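You operate a simulated robot arm through the tools that you are given. There is no shell and no other tool. Be economical: measure what you need, move in short steps, check, and stop when the job is done.

Carry out the task below with a simulated two-armed robot. There is one attempt and no reset: what you move stays moved.

TASK
Hold the green measuring jug on the left half of the bench steady with one hand and put the black valve plug labelled "92" in it with the other.

It is judged by the outcome, as a careful person would: the job done as asked, and still so three seconds after it is handed in. It fails if anything else is knocked over, pushed out of place, dropped, spilled or broken.

THE ROBOT
Two 7-joint arms with two-finger parallel grippers on one trunk, on a base that drives. Base frame: it is fixed to the floor where the robot stands at the start and does not move with it; the origin is under the middle of the robot, x ahead of it, y to its left, z up; the surface under the hand at the start is at about z = 850. Units: mm, degrees, N and s.
The left shoulder is at the start at [20, 138, 1250], the right one opposite. With the tool pointing down near the work surface each hand reaches from about 100 to 480 mm from the robot's upright axis, wherever it stands, measured 20 degrees to its own side. Payload 1.57 kg a hand.
The tool frame of a hand sits at the grasp point between the pads (the TCP): z along the fingers, y along the line on which they close. The tips reach 30 mm beyond it. Largest opening 80 mm; finger width 17, thickness 12; the body of the gripper, 40 by 82 mm, starts 80 mm behind the TCP.
Orientation is that of the tool frame in the base frame, as a unit quaternion [w, x, y, z]. With the fingers straight down and closing along the base's y, the tool's x points along the base's -x, its y along +y and its z along -z.

THE INTERFACE
- The arms move only by the tool send_rows. It takes "left_moves", "right_moves" or both (then of equal length, played together; a hand with none holds still); each is a list that holds one entry, the list of rows, each a list of 6 numbers: the shift along the tool's x, y, z in m, then the turn, a rotation vector about the tool's x, y, z in degrees. In form: [[[dx, dy, dz, rx, ry, rz], ...]]. A call has 1 to 8 rows; each row shifts and turns the commanded pose from where the row before left it, along the tool's axes as they then stand. "left_grip" and "right_grip" are, for a hand that has rows, the gripper command, from -1 (fully open) to 1 (shut), values between in proportion, set as the call begins (left out, the last holds). Rows are played at 5 a second. More than 50 mm and 8.6 degrees between two rows, or a gripper value outside its range, and nothing of the call is played. Where a pose cannot be reached the arm comes as near as it can. A force on the tool above 40 N (or 10 N above the force at the start of the call, whichever is more), or a blocked arm, ends the call early, and 0.2 s more pass. Each finger travels about 45 mm/s and halts on what it meets, pressing with about 21 N; the grip force reading is that of the motor and also rises with nothing between the fingers. The clock runs only during rows and for 0.2 s after the last one: add rows that do not move to give the fingers time. It gives the time, the measured TCP pose, the force on the tool (base axes), the opening and the grip force at its end, in the units of the frame above (readings bear some noise), with the torque about the TCP (base axes, N m) and any sound that the robot's microphone picked up.
- Cameras (640 x 400 px; columns grow to the right, rows downward): "scene" is now at [147.9, 81.5, 1153.4]; the picture's right is [0.87, -0.50, 0.00], its down [-0.18, -0.32, -0.93] and it looks along [0.46, 0.81, -0.37] (base axes); focal length 214 px, centre (320, 200). "left" rides on the left gripper at [72, 7, -122] in its tool frame; the picture's right is [-0.09, 1.00, 0.00], its down [-0.84, -0.08, -0.54] and it looks along [-0.54, -0.05, 0.84] (tool axes); focal length 238 px, centre (320, 200). "right" rides on the right gripper at [72, -7, -122] in its tool frame; the picture's right is [0.09, 1.00, 0.00], its down [-0.84, 0.08, -0.54] and it looks along [-0.54, 0.05, 0.84] (tool axes); focal length 238 px, centre (320, 200).
- capture(camera): a new picture of that camera. No time passes.
- slide_trunk(by): slides the trunk up (or, below 0, down) by that many mm; the arms and the scene camera ride with it, the base frame stays. It gives what a move gives, with no picture.
- roll_base(legs): drives the robot by 1 to 6 legs, each [ahead, left, turn to the left] in mm, mm and degrees, along the robot's own axes; the way and the turn of a leg run together, so that a leg with both is an arc; at most 1500 mm and 180 degrees a leg. The arms and the cameras ride along, it lands a little off, and it stops where it bumps. It gives what a move gives.
- aim_head(pan, tilt): turns the head with the scene camera to pan (to the left, within 60 degrees either way) and tilt (down, from -29 to 69), counted from straight ahead of the robot. It gives what a move gives.
- measure_at(camera, pixels): for up to 12 pixels [column, row] of the newest picture of that camera ("zoom" is the newest enlarged one), the place [x, y, z] in the base frame of the surface seen there, good to about 3 mm. No time passes.
- zoom(camera, box): a new picture of the part [left, top, right, bottom] of that camera's present view, enlarged. No time passes.
- sign_off(): hands the job in; it is judged then, once.

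Keep the steps short. Do not move on a guess: measure, check each grasp and each placing, and mend mistakes. In all there are 80 turns and 70 pictures (those below and enlarged ones count). Leave the grippers open and the arms clear of the work at the hand-in unless told otherwise, and finish with a single line.

The tools are called after "Call:" as a command line: name --argument value ..., lists and objects as JSON in quotes. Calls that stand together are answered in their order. send_rows: Moves the arms, as the interface text tells. Its arguments: {"type":"object","properties":{"left_moves":{"type":"array","items":{"type":"array","items":{"type":"array","items":{"type":"number"}}}},"left_grip":{"type":"number"},"right_moves":{"type":"array","items":{"type":"array","items":{"type":"array","items":{"type":"number"}}}},"right_grip":{"type":"number"}},"required":[]} The other tools are called the same way: slide_trunk (by) slides the trunk up or down; roll_base (legs) drives the base; aim_head (pan, tilt) turns the head that bears the scene camera; capture (camera) takes a picture; measure_at (camera, pixels) gives the place of the surface under pixels of a picture; zoom (camera, box) takes an enlarged picture of a part of a camera's view; sign_off () hands the job in.

At the start:

```text
clock: 0.0
left_ee_pos: [361.3, 256.6, 1138.2]
left_tool_rot: [-0.034, -0.005, 0.999, 0.002]
left_contact_force: [0.0, -0.2, 0.1]
left_ft_torque: [-0.01, -0.05, 0.0]
left_grip_width: 80.0
left_grasp_force: 0.0
right_ee_pos: [366.4, -99.4, 1141.9]
right_tool_rot: [-0.065, 0.003, 0.998, 0.0]
right_contact_force: [0.6, -0.5, -0.7]
right_ft_torque: [0.02, 0.01, 0.01]
right_grip_width: 80.1
right_grasp_force: 0.1
trunk travel left (down, up): [-625.0, 615.0]
robot x, y, heading: [-0.2, -1.0, 0.2]
head pan, tilt: [60.2, 21.7]
```

scene: 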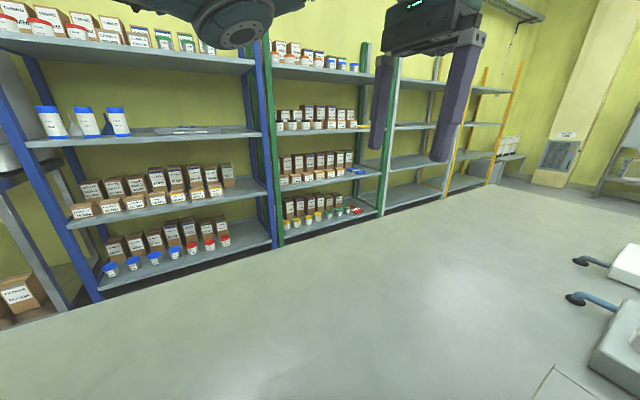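
right: 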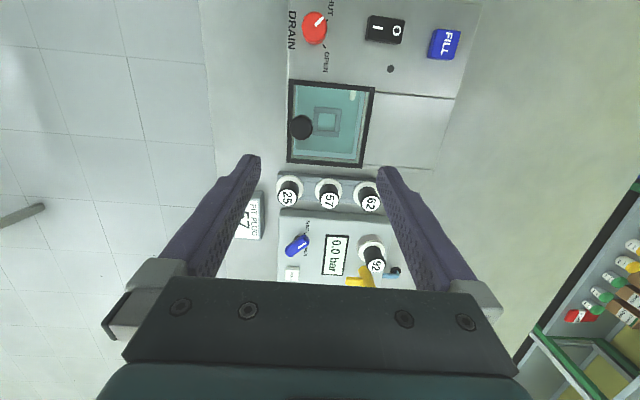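
left: 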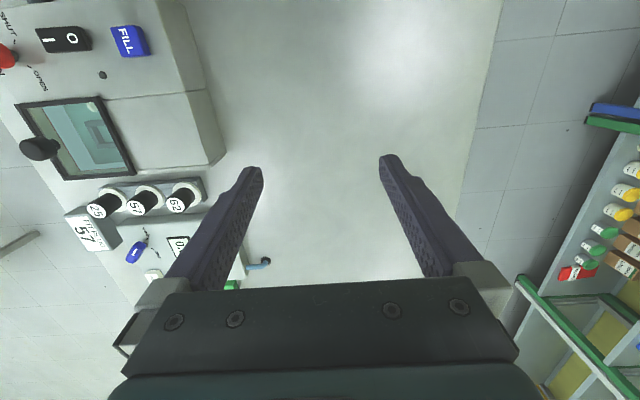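

The scene camera looks left, and the right hand camera shows plugs 25, 57, 62 and 92. I'll turn the head to look at the bench.

Call:
aim_head --pan 0 --tilt 50

Call:
capture --camera "scene"

```text
clock: 1.3
left_ee_pos: [362.2, 257.1, 1137.9]
left_tool_rot: [-0.035, -0.005, 0.999, 0.003]
left_contact_force: [-0.7, -0.5, -0.1]
left_ft_torque: [0.0, 0.03, 0.01]
left_grip_width: 80.2
left_grasp_force: 0.1
right_ee_pos: [366.6, -99.4, 1141.7]
right_tool_rot: [-0.066, 0.002, 0.998, 0.001]
right_contact_force: [-0.7, 0.1, 1.0]
right_ft_torque: [0.0, 0.03, 0.05]
right_grip_width: 79.9
right_grasp_force: 0.0
trunk travel left (down, up): [-625.0, 615.0]
robot x, y, heading: [-0.2, 3.8, 0.0]
head pan, tilt: [0.0, 50.0]
```

```text
66 pictures are left
```

scene: 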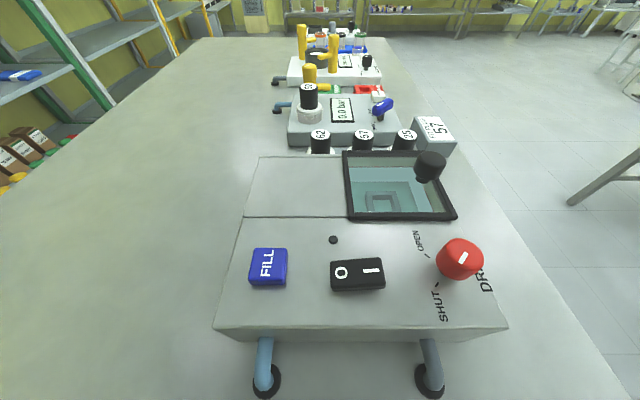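

I'll enlarge the far part of the bench, where something green shows near (333,90).

Call:
zoom --camera "scene" --box '[240, 10, 480, 160]'

Call:
aim_head --pan 0 --tilt 20

Call:
capture --camera "scene"

```text
2.67 times, centred on (360, 85) of scene
```

zoom: 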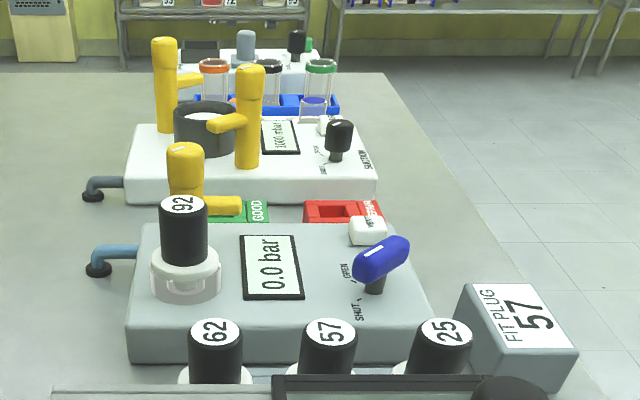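

```text
clock: 2.2
left_ee_pos: [361.7, 257.4, 1137.2]
left_tool_rot: [-0.036, -0.004, 0.999, 0.002]
left_contact_force: [-0.2, 0.2, -0.1]
left_ft_torque: [0.02, -0.04, 0.02]
left_grip_width: 79.8
left_grasp_force: 0.1
right_ee_pos: [365.9, -98.4, 1141.9]
right_tool_rot: [-0.067, 0.003, 0.998, 0.0]
right_contact_force: [-0.3, 0.4, 0.2]
right_ft_torque: [0.0, 0.0, 0.0]
right_grip_width: 80.1
right_grasp_force: 0.1
trunk travel left (down, up): [-625.0, 615.0]
robot x, y, heading: [-2.0, 0.3, -0.0]
head pan, tilt: [0.0, 20.0]
```

```text
64 pictures are left
```

scene: 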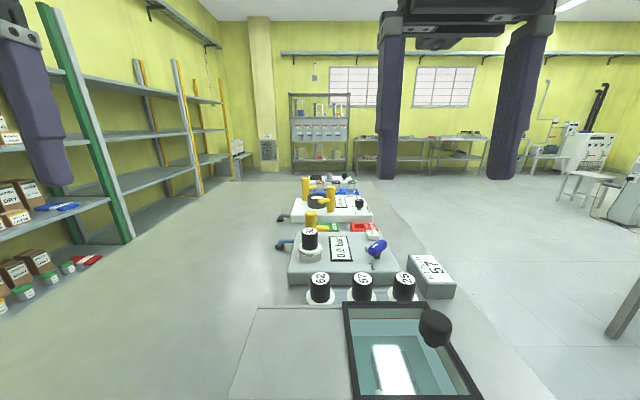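

I'll enlarge the far end of the bench to find the jug.

Call:
zoom --camera "scene" --box '[272, 165, 400, 245]'

Call:
measure_at --camera "scene" --pixels '[[310, 231], [310, 255], [300, 340], [180, 300], [340, 215], [235, 185], [375, 185], [400, 190], [480, 300], [342, 187], [323, 181], [140, 380]]'

Call:
aim_head --pan 60 --tilt 45

Call:
capture --camera "scene"

Call:
aim_head --pan -60 --tilt 30

Call:
capture --camera "scene"

```text
5.00 times, centred on (336, 205) of scene
```

zoom: 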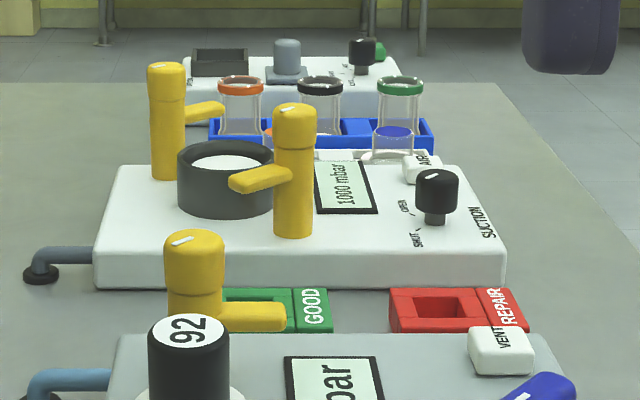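

```text
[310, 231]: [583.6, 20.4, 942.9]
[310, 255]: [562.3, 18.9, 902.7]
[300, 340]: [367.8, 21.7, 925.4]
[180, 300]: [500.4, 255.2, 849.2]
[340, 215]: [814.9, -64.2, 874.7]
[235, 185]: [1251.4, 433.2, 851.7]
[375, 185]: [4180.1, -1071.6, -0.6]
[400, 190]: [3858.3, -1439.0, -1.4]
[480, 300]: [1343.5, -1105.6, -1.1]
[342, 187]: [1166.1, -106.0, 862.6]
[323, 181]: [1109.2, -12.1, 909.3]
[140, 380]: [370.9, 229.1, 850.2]
```

```text
clock: 3.5
left_ee_pos: [360.6, 256.6, 1138.1]
left_tool_rot: [-0.035, -0.004, 0.999, 0.003]
left_contact_force: [0.8, -0.6, -0.4]
left_ft_torque: [0.0, 0.02, 0.03]
left_grip_width: 80.2
left_grasp_force: 0.0
right_ee_pos: [366.3, -100.2, 1141.1]
right_tool_rot: [-0.066, 0.002, 0.998, 0.0]
right_contact_force: [0.3, 0.3, 0.5]
right_ft_torque: [-0.03, -0.03, -0.02]
right_grip_width: 79.9
right_grasp_force: 0.1
trunk travel left (down, up): [-625.0, 615.0]
robot x, y, heading: [-2.4, -2.2, 0.2]
head pan, tilt: [60.0, 45.0]
```

```text
62 pictures are left
```

scene: 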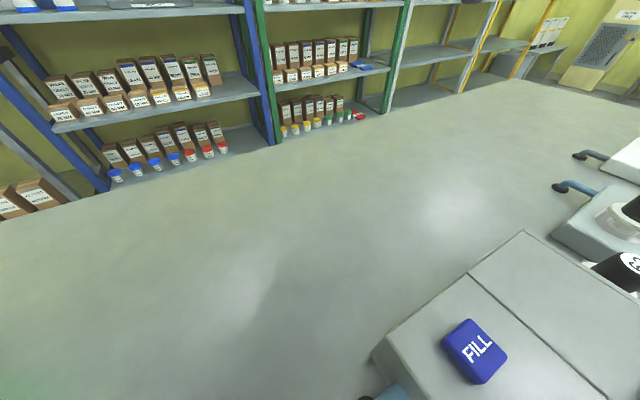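

```text
clock: 5.5
left_ee_pos: [360.7, 256.6, 1138.7]
left_tool_rot: [-0.035, -0.003, 0.999, 0.003]
left_contact_force: [0.7, -0.3, 0.2]
left_ft_torque: [0.02, -0.01, -0.01]
left_grip_width: 80.3
left_grasp_force: 0.0
right_ee_pos: [367.0, -99.2, 1142.2]
right_tool_rot: [-0.066, 0.002, 0.998, 0.0]
right_contact_force: [0.2, -0.4, 0.3]
right_ft_torque: [-0.01, -0.03, 0.04]
right_grip_width: 79.9
right_grasp_force: 0.1
trunk travel left (down, up): [-625.0, 615.0]
robot x, y, heading: [-2.5, -1.1, 0.0]
head pan, tilt: [-60.0, 30.0]
```

```text
61 pictures are left
```

scene: 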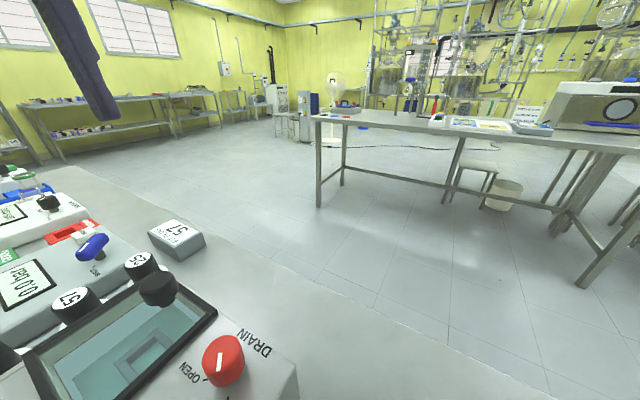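

A second table stands on the right side with items on it; I'll enlarge it, and look for a green jug.

Call:
zoom --camera "scene" --box '[310, 60, 640, 266]'

Call:
measure_at --camera "scene" --pixels '[[330, 117], [345, 107], [437, 118], [410, 122], [620, 145], [550, 130], [480, 127], [320, 205], [170, 240]]'

Call:
zoom --camera "scene" --box '[0, 60, 320, 260]'

```text
1.94 times, centred on (475, 163) of scene
```

zoom: 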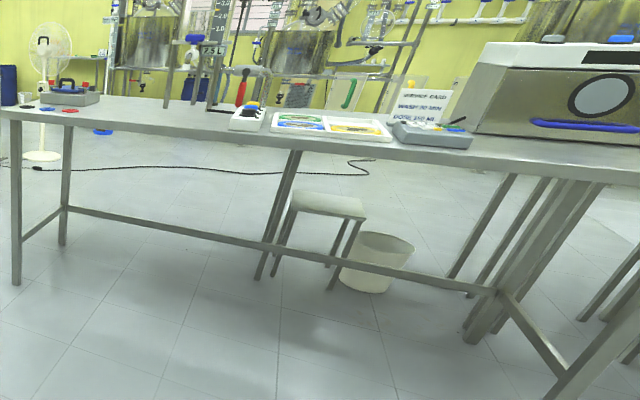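

```text
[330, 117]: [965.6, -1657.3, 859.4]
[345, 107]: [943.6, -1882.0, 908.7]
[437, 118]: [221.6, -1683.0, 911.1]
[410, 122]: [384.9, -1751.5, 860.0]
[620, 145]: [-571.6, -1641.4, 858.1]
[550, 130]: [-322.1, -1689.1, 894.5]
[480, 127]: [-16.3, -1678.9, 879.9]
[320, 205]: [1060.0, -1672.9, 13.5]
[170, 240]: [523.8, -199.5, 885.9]
```

```text
2.00 times, centred on (160, 160) of scene
```

zoom: 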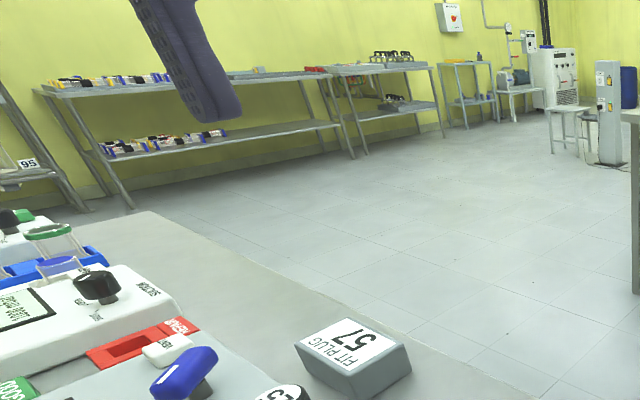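

No jug yet. I'll raise the trunk a good way to look over the far end and down near the robot.

Call:
slide_trunk --by 350

Call:
aim_head --pan 0 --tilt 40

Call:
capture --camera "scene"

Call:
zoom --camera "scene" --box '[240, 60, 440, 185]'

Call:
aim_head --pan 60 --tilt 60

Call:
capture --camera "scene"

```text
clock: 9.0
left_ee_pos: [360.9, 256.3, 1488.1]
left_tool_rot: [-0.035, -0.004, 0.999, 0.002]
left_contact_force: [-0.4, 0.6, -0.1]
left_ft_torque: [0.0, -0.01, -0.01]
left_grip_width: 79.9
left_grasp_force: 0.1
right_ee_pos: [366.4, -100.7, 1491.3]
right_tool_rot: [-0.066, 0.002, 0.998, 0.0]
right_contact_force: [0.5, -0.3, -0.6]
right_ft_torque: [-0.01, -0.02, -0.04]
right_grip_width: 79.9
right_grasp_force: 0.1
trunk travel left (down, up): [-975.0, 265.0]
robot x, y, heading: [4.3, 0.5, 0.3]
head pan, tilt: [-60.0, 30.0]
```

```text
clock: 10.3
left_ee_pos: [361.4, 255.9, 1486.9]
left_tool_rot: [-0.035, -0.004, 0.999, 0.003]
left_contact_force: [0.7, 1.3, -0.3]
left_ft_torque: [0.0, 0.0, 0.02]
left_grip_width: 80.0
left_grasp_force: 0.0
right_ee_pos: [366.8, -98.7, 1492.1]
right_tool_rot: [-0.066, 0.003, 0.998, 0.0]
right_contact_force: [-1.3, 0.1, 0.7]
right_ft_torque: [0.01, -0.01, -0.01]
right_grip_width: 80.1
right_grasp_force: 0.0
trunk travel left (down, up): [-975.0, 265.0]
robot x, y, heading: [-2.8, 0.2, 0.1]
head pan, tilt: [0.0, 40.0]
```

```text
58 pictures are left
```

scene: 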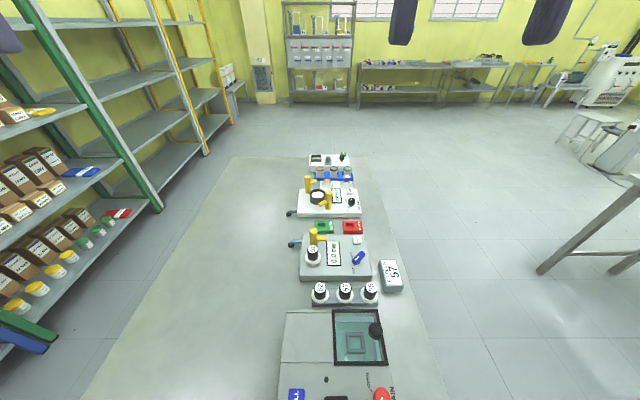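

```text
3.20 times, centred on (340, 122) of scene
```

zoom: 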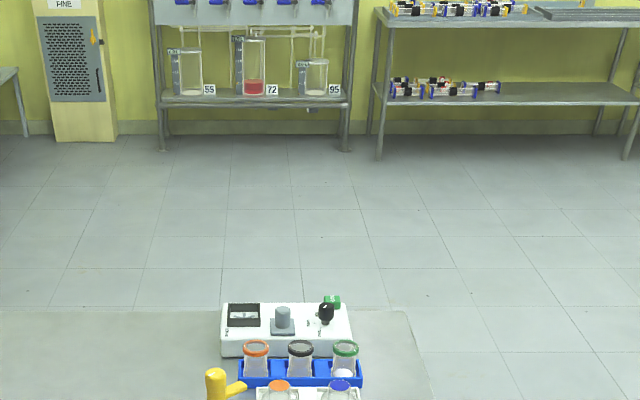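

```text
clock: 11.6
left_ee_pos: [361.4, 256.2, 1488.3]
left_tool_rot: [-0.035, -0.004, 0.999, 0.002]
left_contact_force: [0.0, -0.4, -0.4]
left_ft_torque: [0.01, 0.0, 0.02]
left_grip_width: 80.1
left_grasp_force: 0.1
right_ee_pos: [366.5, -99.9, 1492.0]
right_tool_rot: [-0.066, 0.003, 0.998, 0.0]
right_contact_force: [-0.5, -0.1, -0.6]
right_ft_torque: [-0.04, -0.03, 0.0]
right_grip_width: 80.0
right_grasp_force: 0.2
trunk travel left (down, up): [-975.0, 265.0]
robot x, y, heading: [3.1, 0.7, -0.0]
head pan, tilt: [60.0, 60.0]
```

```text
56 pictures are left
```

scene: 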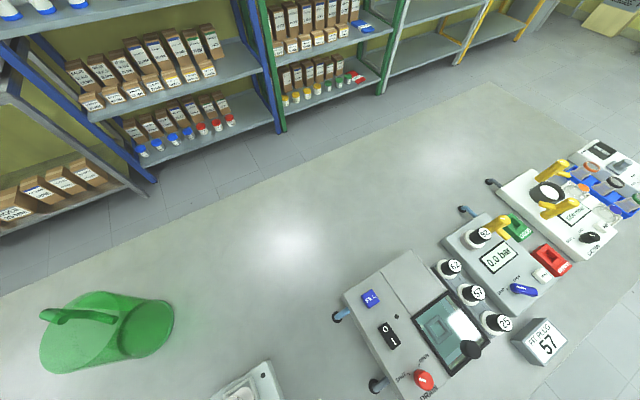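

The green jug is at (110,335) on the left. I'll measure it and enlarge.

Call:
measure_at --camera "scene" --pixels '[[75, 315], [60, 350], [150, 325], [130, 350], [100, 340], [172, 320], [100, 300], [60, 368], [200, 390], [20, 380], [130, 240], [478, 233]]'

Call:
zoom --camera "scene" --box '[0, 260, 224, 400]'

Call:
aim_head --pan 60 --tilt 69

Call:
capture --camera "scene"

```text
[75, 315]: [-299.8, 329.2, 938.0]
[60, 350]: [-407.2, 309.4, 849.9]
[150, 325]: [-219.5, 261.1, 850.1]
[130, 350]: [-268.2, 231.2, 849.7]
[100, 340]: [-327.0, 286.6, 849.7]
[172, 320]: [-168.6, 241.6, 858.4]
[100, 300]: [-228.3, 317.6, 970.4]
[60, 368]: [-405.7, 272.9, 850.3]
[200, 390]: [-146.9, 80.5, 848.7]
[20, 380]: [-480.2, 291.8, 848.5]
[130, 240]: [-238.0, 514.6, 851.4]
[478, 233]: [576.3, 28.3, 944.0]
```

```text
2.86 times, centred on (112, 330) of scene
```

zoom: 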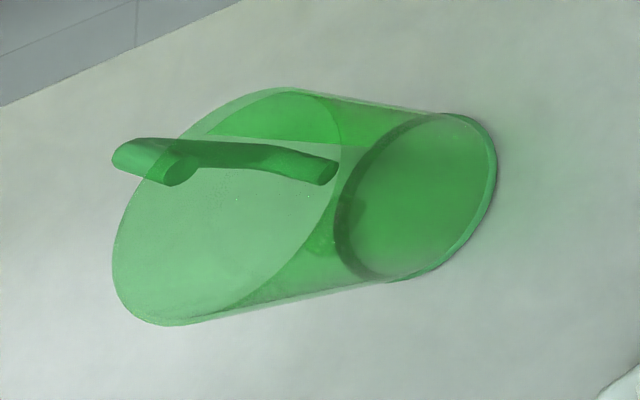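

```text
clock: 12.3
left_ee_pos: [361.4, 256.8, 1487.8]
left_tool_rot: [-0.035, -0.004, 0.999, 0.003]
left_contact_force: [-0.2, 0.8, 0.3]
left_ft_torque: [-0.02, 0.06, 0.06]
left_grip_width: 80.2
left_grasp_force: 0.0
right_ee_pos: [366.8, -98.9, 1492.5]
right_tool_rot: [-0.067, 0.002, 0.998, 0.0]
right_contact_force: [-0.3, -0.1, 0.7]
right_ft_torque: [0.03, -0.01, 0.02]
right_grip_width: 79.8
right_grasp_force: 0.0
trunk travel left (down, up): [-975.0, 265.0]
robot x, y, heading: [3.4, -3.6, -0.1]
head pan, tilt: [60.0, 68.8]
```

```text
54 pictures are left
```

scene: 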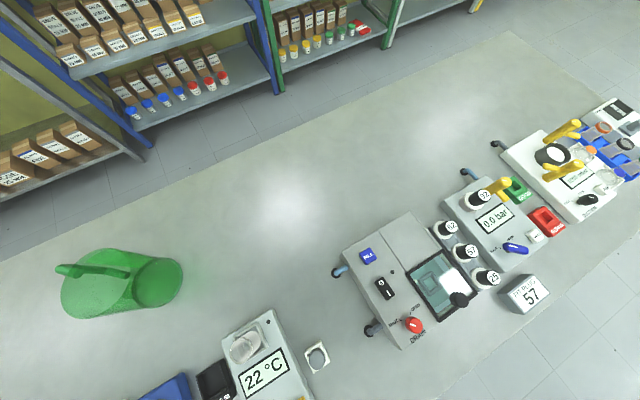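

The jug stands at about (-280, 290), and the plug 92 is at about (577, 25). The air above the bench is clear at this height, so I'll drive so the plug comes into the right hand's reach.

Call:
roll_base --legs '[[200, 120, 0]]'

Call:
aim_head --pan -10 --tilt 60

Call:
capture --camera "scene"

Call:
capture --camera "right"

```text
clock: 14.0
left_ee_pos: [564.0, 377.9, 1488.0]
left_tool_rot: [-0.035, -0.006, 0.999, 0.003]
left_contact_force: [0.4, 0.0, 0.3]
left_ft_torque: [0.01, 0.02, -0.04]
left_grip_width: 80.0
left_grasp_force: 0.1
right_ee_pos: [570.8, 21.5, 1492.0]
right_tool_rot: [-0.067, 0.002, 0.998, 0.0]
right_contact_force: [0.8, -0.7, 0.9]
right_ft_torque: [0.03, 0.01, -0.02]
right_grip_width: 80.1
right_grasp_force: 0.2
trunk travel left (down, up): [-975.0, 265.0]
robot x, y, heading: [201.7, 122.1, 0.2]
head pan, tilt: [60.0, 68.8]
```

```text
clock: 15.4
left_ee_pos: [564.3, 379.3, 1487.9]
left_tool_rot: [-0.036, -0.006, 0.999, 0.002]
left_contact_force: [0.3, 0.2, -0.3]
left_ft_torque: [-0.03, -0.02, 0.0]
left_grip_width: 80.0
left_grasp_force: 0.0
right_ee_pos: [570.6, 22.2, 1491.0]
right_tool_rot: [-0.067, 0.002, 0.998, -0.001]
right_contact_force: [-0.4, 0.0, -0.3]
right_ft_torque: [-0.04, -0.04, 0.0]
right_grip_width: 79.9
right_grasp_force: 0.0
trunk travel left (down, up): [-975.0, 265.0]
robot x, y, heading: [205.5, 118.7, 0.2]
head pan, tilt: [-10.0, 60.0]
```

```text
53 pictures are left
```

scene: 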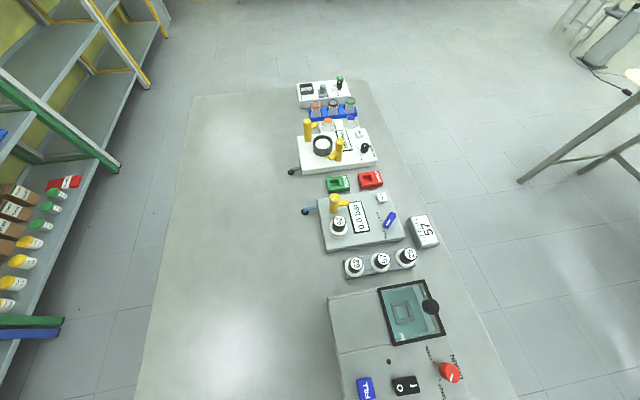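

```text
52 pictures are left
```

right: 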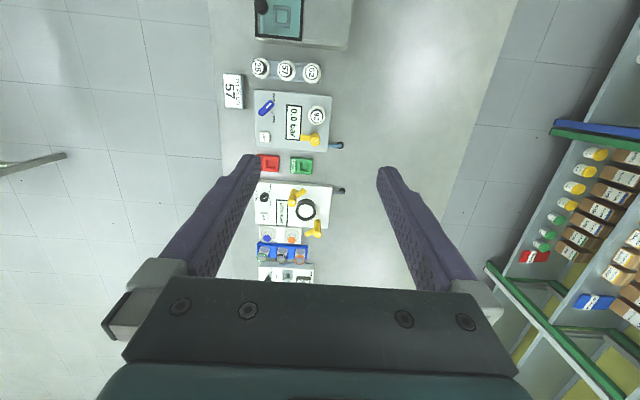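

The hand sits over the plug. I'll lower the trunk by 370 (fingers remain about 150 above the plug) and look again.

Call:
slide_trunk --by -370

Call:
capture --camera "right"

Call:
aim_head --pan -20 --tilt 40

Call:
capture --camera "scene"

```text
clock: 19.0
left_ee_pos: [564.0, 377.8, 1118.3]
left_tool_rot: [-0.035, -0.006, 0.999, 0.002]
left_contact_force: [-1.2, -0.1, -0.5]
left_ft_torque: [-0.02, -0.01, 0.01]
left_grip_width: 79.9
left_grasp_force: 0.0
right_ee_pos: [570.4, 22.0, 1122.4]
right_tool_rot: [-0.067, 0.001, 0.998, 0.0]
right_contact_force: [-0.3, 0.4, 0.0]
right_ft_torque: [0.0, -0.06, 0.02]
right_grip_width: 79.9
right_grasp_force: 0.0
trunk travel left (down, up): [-605.0, 635.0]
robot x, y, heading: [201.2, 120.4, 0.1]
head pan, tilt: [-10.0, 60.0]
```

```text
51 pictures are left
```

right: 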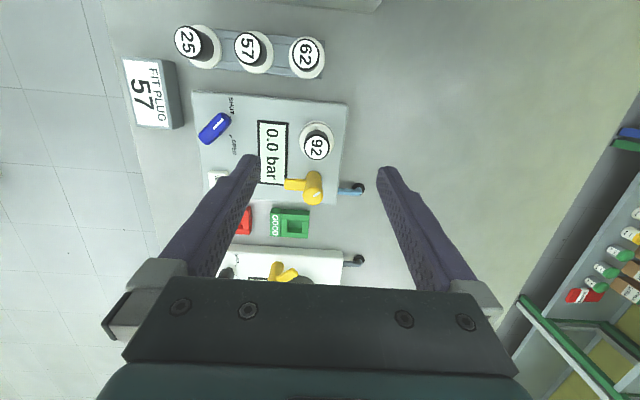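

```text
clock: 19.9
left_ee_pos: [564.6, 378.3, 1116.8]
left_tool_rot: [-0.036, -0.006, 0.999, 0.002]
left_contact_force: [-0.6, 0.0, -0.6]
left_ft_torque: [0.01, 0.01, -0.03]
left_grip_width: 79.9
left_grasp_force: 0.1
right_ee_pos: [570.5, 22.9, 1121.8]
right_tool_rot: [-0.067, 0.002, 0.998, 0.001]
right_contact_force: [0.3, -0.2, 0.2]
right_ft_torque: [0.01, 0.0, -0.02]
right_grip_width: 80.0
right_grasp_force: 0.0
trunk travel left (down, up): [-605.0, 635.0]
robot x, y, heading: [208.5, 123.4, 0.3]
head pan, tilt: [-20.0, 40.0]
```

```text
50 pictures are left
```

scene: 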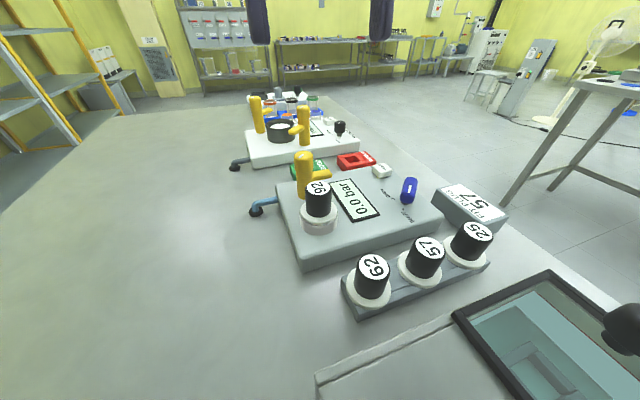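

I'll enlarge the area around plug 92 to see how the yellow part relates to it.

Call:
zoom --camera "scene" --box '[250, 140, 410, 240]'

Call:
measure_at --camera "zoom" --pixels '[[275, 195], [280, 240], [275, 280], [245, 240], [315, 240], [290, 300], [285, 340], [220, 80], [220, 140], [310, 140], [300, 370], [275, 170]]'

Call:
zoom --camera "right" --box '[250, 100, 410, 200]'

Call:
measure_at --camera "zoom" --pixels '[[265, 183], [210, 175], [320, 190], [270, 135], [275, 235], [220, 100], [330, 120], [250, 350], [180, 335], [265, 95]]'

```text
4.00 times, centred on (330, 190) of scene
```

zoom: 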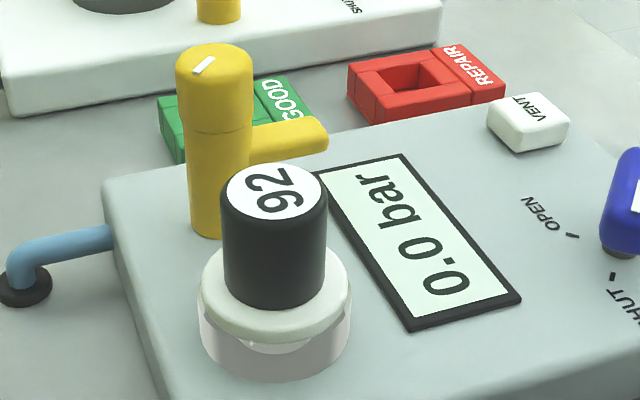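

```text
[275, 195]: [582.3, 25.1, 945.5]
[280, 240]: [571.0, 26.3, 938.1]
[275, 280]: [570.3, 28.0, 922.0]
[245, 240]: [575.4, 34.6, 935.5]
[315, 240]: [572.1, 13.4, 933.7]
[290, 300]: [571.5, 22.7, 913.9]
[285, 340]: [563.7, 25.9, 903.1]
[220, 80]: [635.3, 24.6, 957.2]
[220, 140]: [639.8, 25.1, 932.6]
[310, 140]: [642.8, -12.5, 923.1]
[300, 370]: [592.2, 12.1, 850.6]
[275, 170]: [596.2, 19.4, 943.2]
```

```text
4.00 times, centred on (330, 150) of right
```

zoom: 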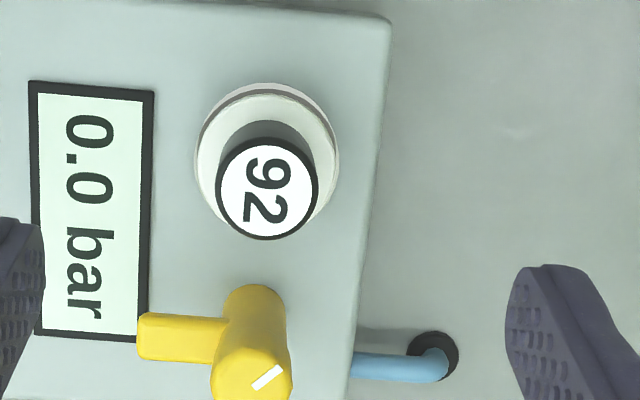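

```text
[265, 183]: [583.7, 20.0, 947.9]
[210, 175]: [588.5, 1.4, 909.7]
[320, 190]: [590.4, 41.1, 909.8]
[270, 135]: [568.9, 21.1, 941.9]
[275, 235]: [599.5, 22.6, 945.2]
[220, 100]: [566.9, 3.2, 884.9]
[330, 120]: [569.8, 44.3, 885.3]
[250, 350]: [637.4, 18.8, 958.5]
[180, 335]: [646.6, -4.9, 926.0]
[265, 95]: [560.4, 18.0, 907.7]
```

Plug 92's knob is centred at (584, 21), z about 912–945, 34 mm wide, seated in a flanged collar. Next: make the right tool vertical (turn -7.7° about its y), centre over the knob, and go down to z≈1000.

Call:
send_rows --right_moves '[[[0, 0, 0, 0, -7.7, 0], [-0.0136, -0.001, 0, 0, 0, 0], [0, 0, 0.04, 0, 0, 0], [0, 0, 0.04, 0, 0, 0], [0, 0, 0.04, 0, 0, 0], [0, 0, 0, 0, 0, 0]]]' --right_grip -1

Call:
capture --camera "right"

```text
clock: 21.2
left_ee_pos: [564.1, 378.5, 1117.5]
left_tool_rot: [-0.035, -0.006, 0.999, 0.002]
left_contact_force: [0.8, -0.2, 0.1]
left_ft_torque: [0.01, -0.01, -0.02]
left_grip_width: 80.0
left_grasp_force: 0.0
right_ee_pos: [585.3, 20.9, 1002.6]
right_tool_rot: [0.001, 0.002, 1.0, 0.0]
right_contact_force: [-0.5, 0.5, 0.1]
right_ft_torque: [0.01, 0.0, -0.03]
right_grip_width: 80.1
right_grasp_force: 0.0
trunk travel left (down, up): [-605.0, 635.0]
robot x, y, heading: [202.8, 123.4, 0.2]
head pan, tilt: [-20.0, 40.0]
```

```text
47 pictures are left
```

right: 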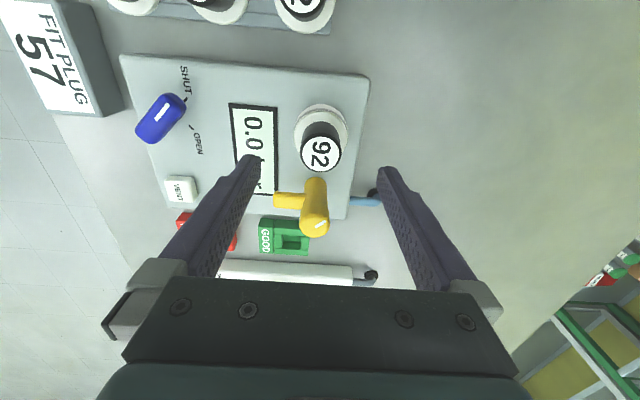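

The hand is well centred (plug at (322,155), as expected). Going down to z≈945.

Call:
send_rows --right_moves '[[[0, 0, 0.03, 0, 0, 0], [0, 0, 0.02, 0, 0, 0], [0, 0, 0.007, 0, 0, 0], [0, 0, 0, 0, 0, 0]]]'

Call:
capture --camera "scene"

Call:
zoom --camera "scene" --box '[250, 140, 410, 240]'

```text
clock: 22.2
left_ee_pos: [564.6, 378.6, 1116.9]
left_tool_rot: [-0.036, -0.005, 0.999, 0.002]
left_contact_force: [0.8, -0.4, 0.7]
left_ft_torque: [0.03, 0.02, -0.02]
left_grip_width: 79.9
left_grasp_force: 0.0
right_ee_pos: [584.0, 21.3, 945.0]
right_tool_rot: [0.0, 0.002, 1.0, 0.0]
right_contact_force: [-0.9, -0.3, 0.4]
right_ft_torque: [0.03, 0.01, -0.03]
right_grip_width: 79.8
right_grasp_force: 0.1
trunk travel left (down, up): [-605.0, 635.0]
robot x, y, heading: [204.5, 119.0, 0.3]
head pan, tilt: [-20.0, 40.0]
```

```text
46 pictures are left
```

scene: 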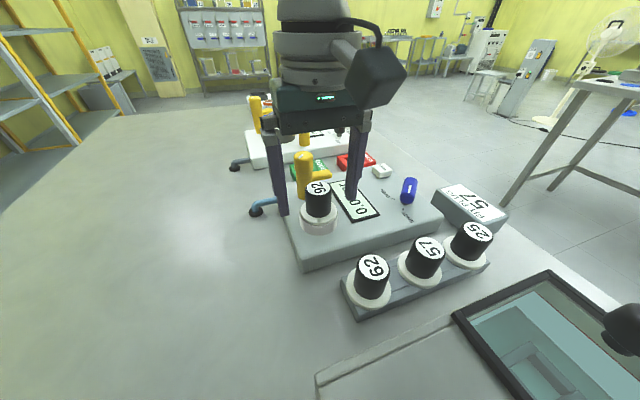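

```text
4.00 times, centred on (330, 190) of scene
```

zoom: 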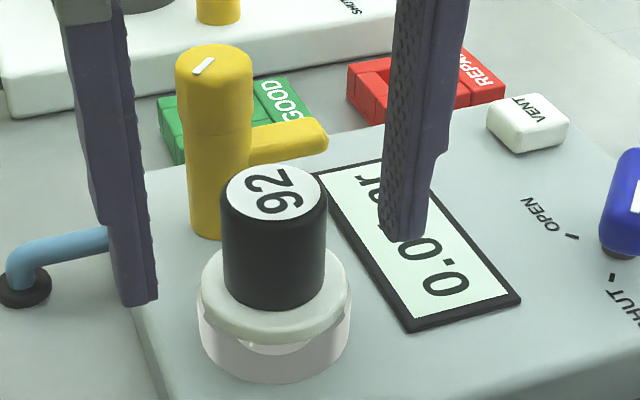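

The fingers straddle the knob, clear of the collar and the yellow lever. Closing.

Call:
send_rows --right_moves '[[[0, 0, 0, 0, 0, 0], [0, 0, 0, 0, 0, 0], [0, 0, 0, 0, 0, 0], [0, 0, 0, 0, 0, 0], [0, 0, 0, 0, 0, 0], [0, 0, 0, 0, 0, 0]]]' --right_grip 1

```text
clock: 23.6
left_ee_pos: [565.3, 378.9, 1116.8]
left_tool_rot: [-0.036, -0.006, 0.999, 0.002]
left_contact_force: [0.8, -0.3, -0.3]
left_ft_torque: [-0.01, 0.01, 0.01]
left_grip_width: 79.8
left_grasp_force: 0.2
right_ee_pos: [584.2, 22.6, 946.1]
right_tool_rot: [0.0, 0.002, 1.0, 0.0]
right_contact_force: [-0.2, 0.1, 0.3]
right_ft_torque: [0.01, -0.01, 0.02]
right_grip_width: 32.4
right_grasp_force: 21.0
trunk travel left (down, up): [-605.0, 635.0]
robot x, y, heading: [202.9, 124.3, 0.2]
head pan, tilt: [-20.0, 40.0]
```

The grip closed on 32.4 mm. Lifting gently by 15 mm first to test that it comes free.

Call:
send_rows --right_moves '[[[0, 0, -0.005, 0, 0, 0], [0, 0, -0.005, 0, 0, 0], [0, 0, -0.005, 0, 0, 0], [0, 0, 0, 0, 0, 0]]]'

Call:
zoom --camera "scene" --box '[250, 140, 410, 240]'

```text
clock: 24.6
left_ee_pos: [562.9, 377.4, 1117.1]
left_tool_rot: [-0.036, -0.006, 0.999, 0.002]
left_contact_force: [0.1, -0.1, -0.3]
left_ft_torque: [-0.03, 0.03, -0.02]
left_grip_width: 80.0
left_grasp_force: 0.2
right_ee_pos: [584.8, 21.2, 959.9]
right_tool_rot: [0.001, 0.002, 1.0, -0.001]
right_contact_force: [-0.9, 0.2, -0.3]
right_ft_torque: [0.03, 0.0, 0.0]
right_grip_width: 32.6
right_grasp_force: 21.5
trunk travel left (down, up): [-605.0, 635.0]
robot x, y, heading: [202.7, 121.1, -0.1]
head pan, tilt: [-20.0, 40.0]
```

```text
4.00 times, centred on (330, 190) of scene
```

zoom: 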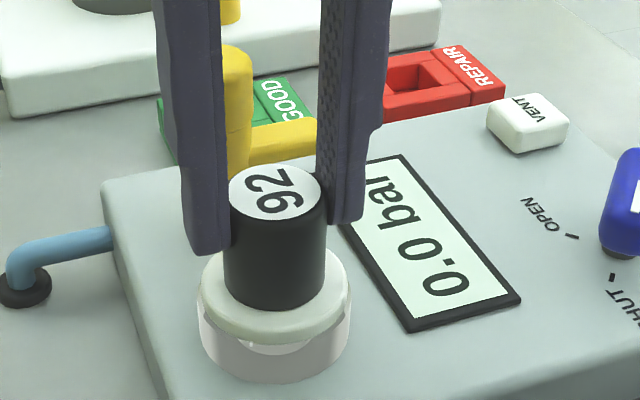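

The fingers rose to z=960, but the plug did not (label still at the same place): it slipped or is retained. I'll open, go back down to 944, and regrip, then pull just 3 mm and read the force.

Call:
send_rows --right_moves '[[[0, 0, 0, 0, 0, 0], [0, 0, 0, 0, 0, 0], [0, 0, 0.016, 0, 0, 0], [0, 0, 0, 0, 0, 0]]]' --right_grip -0.2

Call:
send_rows --right_moves '[[[0, 0, 0, 0, 0, 0], [0, 0, 0, 0, 0, 0], [0, 0, 0, 0, 0, 0], [0, 0, 0, 0, 0, 0], [0, 0, 0, 0, 0, 0]]]' --right_grip 1

Call:
send_rows --right_moves '[[[0, 0, -0.003, 0, 0, 0]]]'

Call:
zoom --camera "scene" --box '[250, 140, 410, 240]'

```text
clock: 25.6
left_ee_pos: [563.9, 377.8, 1117.8]
left_tool_rot: [-0.037, -0.006, 0.999, 0.002]
left_contact_force: [-0.3, 0.1, -0.5]
left_ft_torque: [0.03, -0.01, 0.01]
left_grip_width: 80.0
left_grasp_force: 0.0
right_ee_pos: [584.6, 21.5, 944.1]
right_tool_rot: [0.002, 0.002, 1.0, 0.001]
right_contact_force: [-0.4, -0.3, -0.2]
right_ft_torque: [-0.03, 0.01, -0.02]
right_grip_width: 48.1
right_grasp_force: 0.1
trunk travel left (down, up): [-605.0, 635.0]
robot x, y, heading: [204.4, 121.6, 0.2]
head pan, tilt: [-20.0, 40.0]
```

```text
clock: 26.9
left_ee_pos: [564.0, 378.6, 1116.0]
left_tool_rot: [-0.036, -0.006, 0.999, 0.003]
left_contact_force: [-0.5, -0.3, 0.5]
left_ft_torque: [-0.01, -0.01, 0.0]
left_grip_width: 80.2
left_grasp_force: 0.0
right_ee_pos: [584.2, 21.1, 942.9]
right_tool_rot: [0.001, 0.002, 1.0, 0.0]
right_contact_force: [-0.9, -0.2, 0.0]
right_ft_torque: [0.02, -0.02, -0.01]
right_grip_width: 32.5
right_grasp_force: 20.9
trunk travel left (down, up): [-605.0, 635.0]
robot x, y, heading: [206.5, 120.4, 0.3]
head pan, tilt: [-20.0, 40.0]
```

```text
clock: 27.2
left_ee_pos: [562.5, 378.9, 1117.1]
left_tool_rot: [-0.036, -0.006, 0.999, 0.003]
left_contact_force: [1.1, -0.8, 0.4]
left_ft_torque: [0.01, 0.03, -0.01]
left_grip_width: 79.9
left_grasp_force: 0.0
right_ee_pos: [585.3, 20.8, 946.8]
right_tool_rot: [-0.001, 0.002, 1.0, 0.001]
right_contact_force: [-0.1, 0.1, 0.1]
right_ft_torque: [0.0, -0.01, 0.01]
right_grip_width: 32.3
right_grasp_force: 21.3
trunk travel left (down, up): [-605.0, 635.0]
robot x, y, heading: [203.0, 120.7, 0.4]
head pan, tilt: [-20.0, 40.0]
```

```text
4.00 times, centred on (330, 190) of scene
```

zoom: 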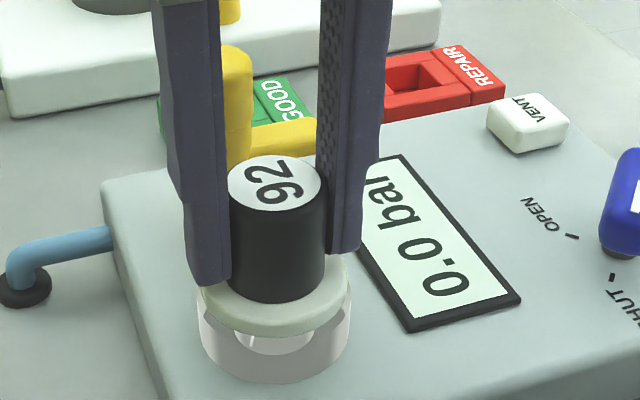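

This time the plug rose with the fingers (a gap now shows under the flange). I'll lift slowly in small steps.

Call:
send_rows --right_moves '[[[0, 0, -0.002, 0, 0, 0], [0, 0, -0.003, 0, 0, 0], [0, 0, -0.003, 0, 0, 0]]]'

Call:
zoom --camera "scene" --box '[250, 140, 410, 240]'

```text
clock: 28.1
left_ee_pos: [564.2, 378.3, 1118.0]
left_tool_rot: [-0.036, -0.006, 0.999, 0.002]
left_contact_force: [0.1, 0.6, -0.3]
left_ft_torque: [0.02, -0.01, 0.01]
left_grip_width: 80.2
left_grasp_force: 0.1
right_ee_pos: [584.8, 21.2, 953.6]
right_tool_rot: [-0.001, 0.002, 1.0, 0.0]
right_contact_force: [0.2, 0.1, -0.4]
right_ft_torque: [0.0, 0.04, 0.04]
right_grip_width: 32.4
right_grasp_force: 20.8
trunk travel left (down, up): [-605.0, 635.0]
robot x, y, heading: [206.1, 122.6, -0.1]
head pan, tilt: [-20.0, 40.0]
```

```text
4.00 times, centred on (330, 190) of scene
```

zoom: 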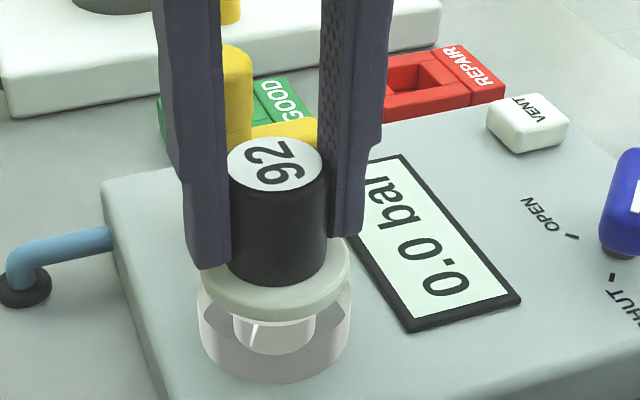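

The plug follows, with its stem leaving the collar. Keep lifting.

Call:
send_rows --right_moves '[[[0, 0, -0.005, 0, 0, 0], [0, 0, -0.005, 0, 0, 0], [0, 0, -0.008, 0, 0, 0], [0, 0, -0.01, 0, 0, 0], [0, 0, -0.01, 0, 0, 0], [0, 0, -0.01, 0, 0, 0], [0, 0, -0.01, 0, 0, 0]]]'

Call:
zoom --camera "scene" --box '[230, 90, 422, 210]'

```text
clock: 29.6
left_ee_pos: [564.2, 378.3, 1117.8]
left_tool_rot: [-0.036, -0.006, 0.999, 0.002]
left_contact_force: [-0.7, -0.1, 0.0]
left_ft_torque: [-0.04, 0.03, 0.0]
left_grip_width: 80.1
left_grasp_force: 0.1
right_ee_pos: [583.3, 20.6, 1012.2]
right_tool_rot: [0.0, 0.002, 1.0, 0.0]
right_contact_force: [0.2, 0.6, -0.9]
right_ft_torque: [0.01, -0.02, 0.05]
right_grip_width: 32.4
right_grasp_force: 21.1
trunk travel left (down, up): [-605.0, 635.0]
robot x, y, heading: [203.3, 121.5, 0.2]
head pan, tilt: [-20.0, 40.0]
```

```text
3.33 times, centred on (326, 150) of scene
```

zoom: 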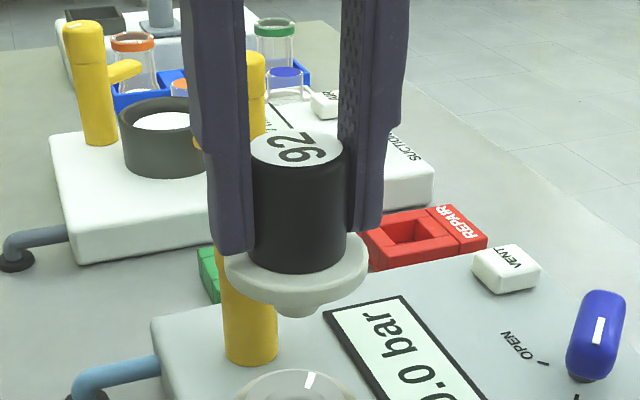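

The plug is firmly held. I'll raise the trunk by 300 mm, drive back and turn left to face the jug, and look.

Call:
measure_at --camera "zoom" --pixels '[[295, 150], [300, 260], [300, 285], [300, 310]]'

Call:
slide_trunk --by 300

Call:
roll_base --legs '[[-300, -220, 0], [0, 0, 70]]'

Call:
aim_head --pan 45 --tilt 50

Call:
capture --camera "scene"

```text
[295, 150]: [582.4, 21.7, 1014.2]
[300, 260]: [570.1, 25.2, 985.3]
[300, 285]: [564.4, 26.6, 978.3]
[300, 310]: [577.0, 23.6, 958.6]
```

```text
clock: 32.6
left_ee_pos: [563.5, 377.4, 1418.3]
left_tool_rot: [-0.036, -0.006, 0.999, 0.002]
left_contact_force: [-1.3, -0.1, -0.8]
left_ft_torque: [-0.02, -0.02, 0.0]
left_grip_width: 80.0
left_grasp_force: 0.1
right_ee_pos: [584.7, 20.9, 1313.2]
right_tool_rot: [0.001, 0.003, 1.0, 0.0]
right_contact_force: [0.9, -0.3, 0.4]
right_ft_torque: [0.02, -0.03, 0.0]
right_grip_width: 32.5
right_grasp_force: 20.9
trunk travel left (down, up): [-905.0, 335.0]
robot x, y, heading: [200.9, 118.1, 0.2]
head pan, tilt: [-20.0, 40.0]
```

```text
clock: 38.0
left_ee_pos: [-208.2, 330.9, 1416.6]
left_tool_rot: [-0.031, -0.567, 0.823, -0.017]
left_contact_force: [-0.2, 1.1, -0.1]
left_ft_torque: [-0.02, 0.01, -0.02]
left_grip_width: 80.0
left_grasp_force: 0.1
right_ee_pos: [132.6, 219.8, 1313.1]
right_tool_rot: [0.0, -0.56, 0.828, 0.0]
right_contact_force: [0.3, 1.0, -0.2]
right_ft_torque: [-0.01, -0.03, -0.01]
right_grip_width: 32.1
right_grasp_force: 20.9
trunk travel left (down, up): [-905.0, 335.0]
robot x, y, heading: [-97.2, -99.4, 68.6]
head pan, tilt: [-20.0, 40.0]
```

```text
clock: 39.4
left_ee_pos: [-208.1, 330.4, 1416.8]
left_tool_rot: [-0.031, -0.567, 0.823, -0.017]
left_contact_force: [0.1, 0.1, 0.5]
left_ft_torque: [0.01, 0.02, 0.0]
left_grip_width: 80.0
left_grasp_force: 0.0
right_ee_pos: [132.7, 218.6, 1313.8]
right_tool_rot: [0.0, -0.56, 0.828, 0.0]
right_contact_force: [0.3, -0.8, 0.1]
right_ft_torque: [0.01, 0.03, -0.04]
right_grip_width: 32.4
right_grasp_force: 21.0
trunk travel left (down, up): [-905.0, 335.0]
robot x, y, heading: [-102.9, -97.9, 68.3]
head pan, tilt: [45.0, 50.0]
```

```text
40 pictures are left
```

scene: 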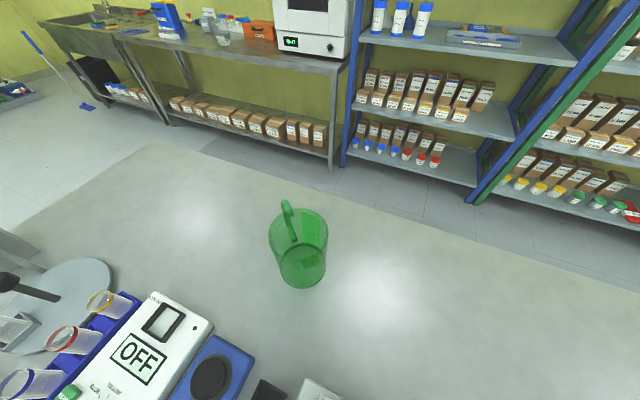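

The jug stands upright at (298,250), with the handle on the far-left side. I'll enlarge and measure it.

Call:
zoom --camera "scene" --box '[240, 190, 368, 270]'

Call:
measure_at --camera "scene" --pixels '[[286, 204], [293, 236], [271, 228], [326, 228], [298, 252], [303, 287], [302, 270], [318, 212], [284, 268], [325, 268], [302, 209], [289, 220]]'

Call:
capture --camera "left"

```text
5.00 times, centred on (304, 230) of scene
```

zoom: 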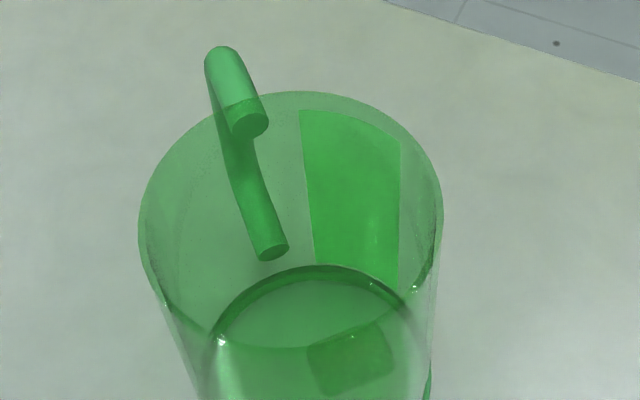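

```text
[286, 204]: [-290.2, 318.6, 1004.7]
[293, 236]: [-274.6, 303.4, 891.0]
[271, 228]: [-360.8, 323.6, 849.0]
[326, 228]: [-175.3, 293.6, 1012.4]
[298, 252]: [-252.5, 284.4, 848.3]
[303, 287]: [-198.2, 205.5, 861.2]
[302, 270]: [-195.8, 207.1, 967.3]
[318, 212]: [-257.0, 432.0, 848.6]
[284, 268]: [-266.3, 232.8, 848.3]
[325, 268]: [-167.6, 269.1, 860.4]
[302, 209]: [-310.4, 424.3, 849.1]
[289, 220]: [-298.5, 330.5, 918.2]
```

```text
38 pictures are left
```

left: 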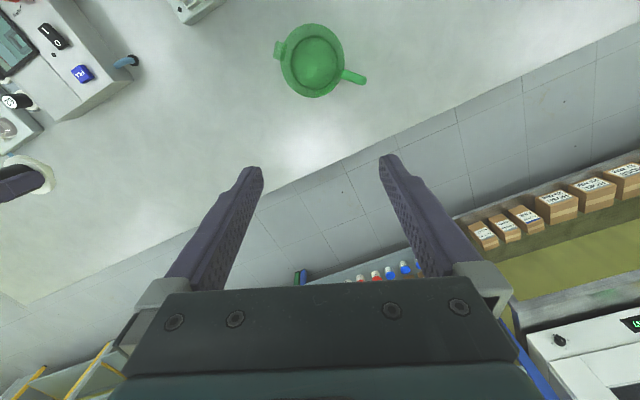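

The left hand camera looks down on the jug at (315,62), handle at (355,77). I'll measure there.

Call:
zoom --camera "left" --box '[240, 10, 400, 110]'

Call:
measure_at --camera "zoom" --pixels '[[470, 275], [420, 255], [495, 290], [300, 210], [170, 200], [415, 200], [290, 65], [290, 345], [140, 160], [385, 270], [300, 300], [300, 120]]'

```text
4.00 times, centred on (320, 60) of left
```

zoom: 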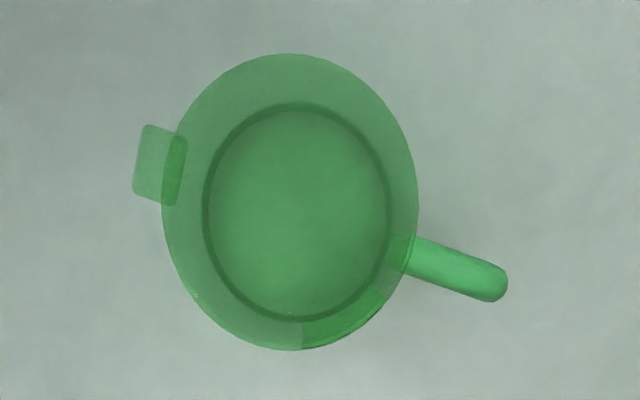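

```text
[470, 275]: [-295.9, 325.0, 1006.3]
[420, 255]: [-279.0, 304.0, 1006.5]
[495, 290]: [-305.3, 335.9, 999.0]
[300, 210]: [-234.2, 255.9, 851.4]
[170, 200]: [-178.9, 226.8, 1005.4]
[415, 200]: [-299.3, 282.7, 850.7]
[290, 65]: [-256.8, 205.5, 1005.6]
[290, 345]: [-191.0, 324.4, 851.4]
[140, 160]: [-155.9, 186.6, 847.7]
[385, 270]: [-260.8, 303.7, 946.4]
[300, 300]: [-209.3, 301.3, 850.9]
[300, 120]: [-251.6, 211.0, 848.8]
```

The jug: centre about (-235, 256), rim z≈1008, radius ≈62. The handle points along about 129° and reaches out to (-305, 336). I'll move so the robot faces it at heading about 39°, the handle on its left. The hands stay high.

Call:
roll_base --legs '[[-25, 425, 0], [0, 0, -29.3]]'

Call:
aim_head --pan 0 --tilt 58

Call:
capture --camera "scene"

```text
clock: 43.4
left_ee_pos: [-390.8, 460.0, 1416.9]
left_tool_rot: [-0.035, -0.345, 0.938, -0.01]
left_contact_force: [0.1, 0.8, 0.5]
left_ft_torque: [0.03, 0.0, 0.0]
left_grip_width: 79.9
left_grasp_force: 0.1
right_ee_pos: [-147.8, 197.7, 1313.7]
right_tool_rot: [0.0, -0.336, 0.942, 0.0]
right_contact_force: [-0.1, 0.6, -0.1]
right_ft_torque: [-0.02, 0.01, -0.02]
right_grip_width: 32.3
right_grasp_force: 20.8
trunk travel left (down, up): [-905.0, 335.0]
robot x, y, heading: [-509.7, 30.6, 39.6]
head pan, tilt: [45.0, 50.0]
```

```text
clock: 44.5
left_ee_pos: [-392.8, 460.4, 1417.9]
left_tool_rot: [-0.034, -0.345, 0.938, -0.01]
left_contact_force: [-0.1, 0.3, 0.3]
left_ft_torque: [-0.01, -0.03, 0.0]
left_grip_width: 80.0
left_grasp_force: 0.1
right_ee_pos: [-148.3, 198.1, 1311.7]
right_tool_rot: [0.001, -0.337, 0.941, 0.0]
right_contact_force: [0.1, -0.1, -0.4]
right_ft_torque: [-0.04, 0.05, 0.0]
right_grip_width: 32.5
right_grasp_force: 21.1
trunk travel left (down, up): [-905.0, 335.0]
robot x, y, heading: [-504.2, 32.1, 39.9]
head pan, tilt: [0.0, 58.0]
```

```text
36 pictures are left
```

scene: 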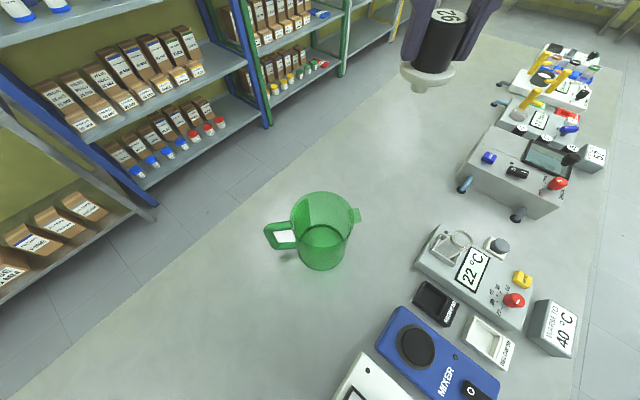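

A fine view: handle on the left. Measuring the handle and rim.

Call:
zoom --camera "scene" --box '[250, 180, 378, 280]'

Call:
measure_at --camera "scene" --pixels '[[283, 225], [291, 224], [268, 230], [270, 240], [276, 247], [290, 246], [285, 236], [356, 215], [297, 213], [350, 230], [320, 262], [312, 240]]'

```text
4.00 times, centred on (314, 230) of scene
```

zoom: 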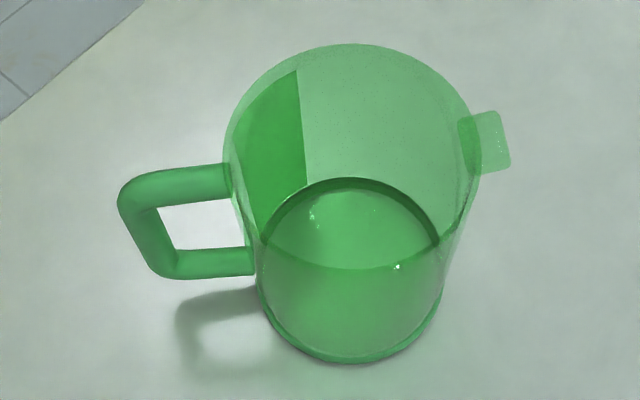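

```text
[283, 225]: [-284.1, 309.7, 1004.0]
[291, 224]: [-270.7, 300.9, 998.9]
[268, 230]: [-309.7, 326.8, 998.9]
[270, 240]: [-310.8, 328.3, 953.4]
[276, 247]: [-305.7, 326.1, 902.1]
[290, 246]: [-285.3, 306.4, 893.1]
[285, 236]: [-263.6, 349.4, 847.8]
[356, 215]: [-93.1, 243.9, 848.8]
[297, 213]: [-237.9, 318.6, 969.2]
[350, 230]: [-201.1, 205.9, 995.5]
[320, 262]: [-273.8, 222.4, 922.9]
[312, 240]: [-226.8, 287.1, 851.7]
```

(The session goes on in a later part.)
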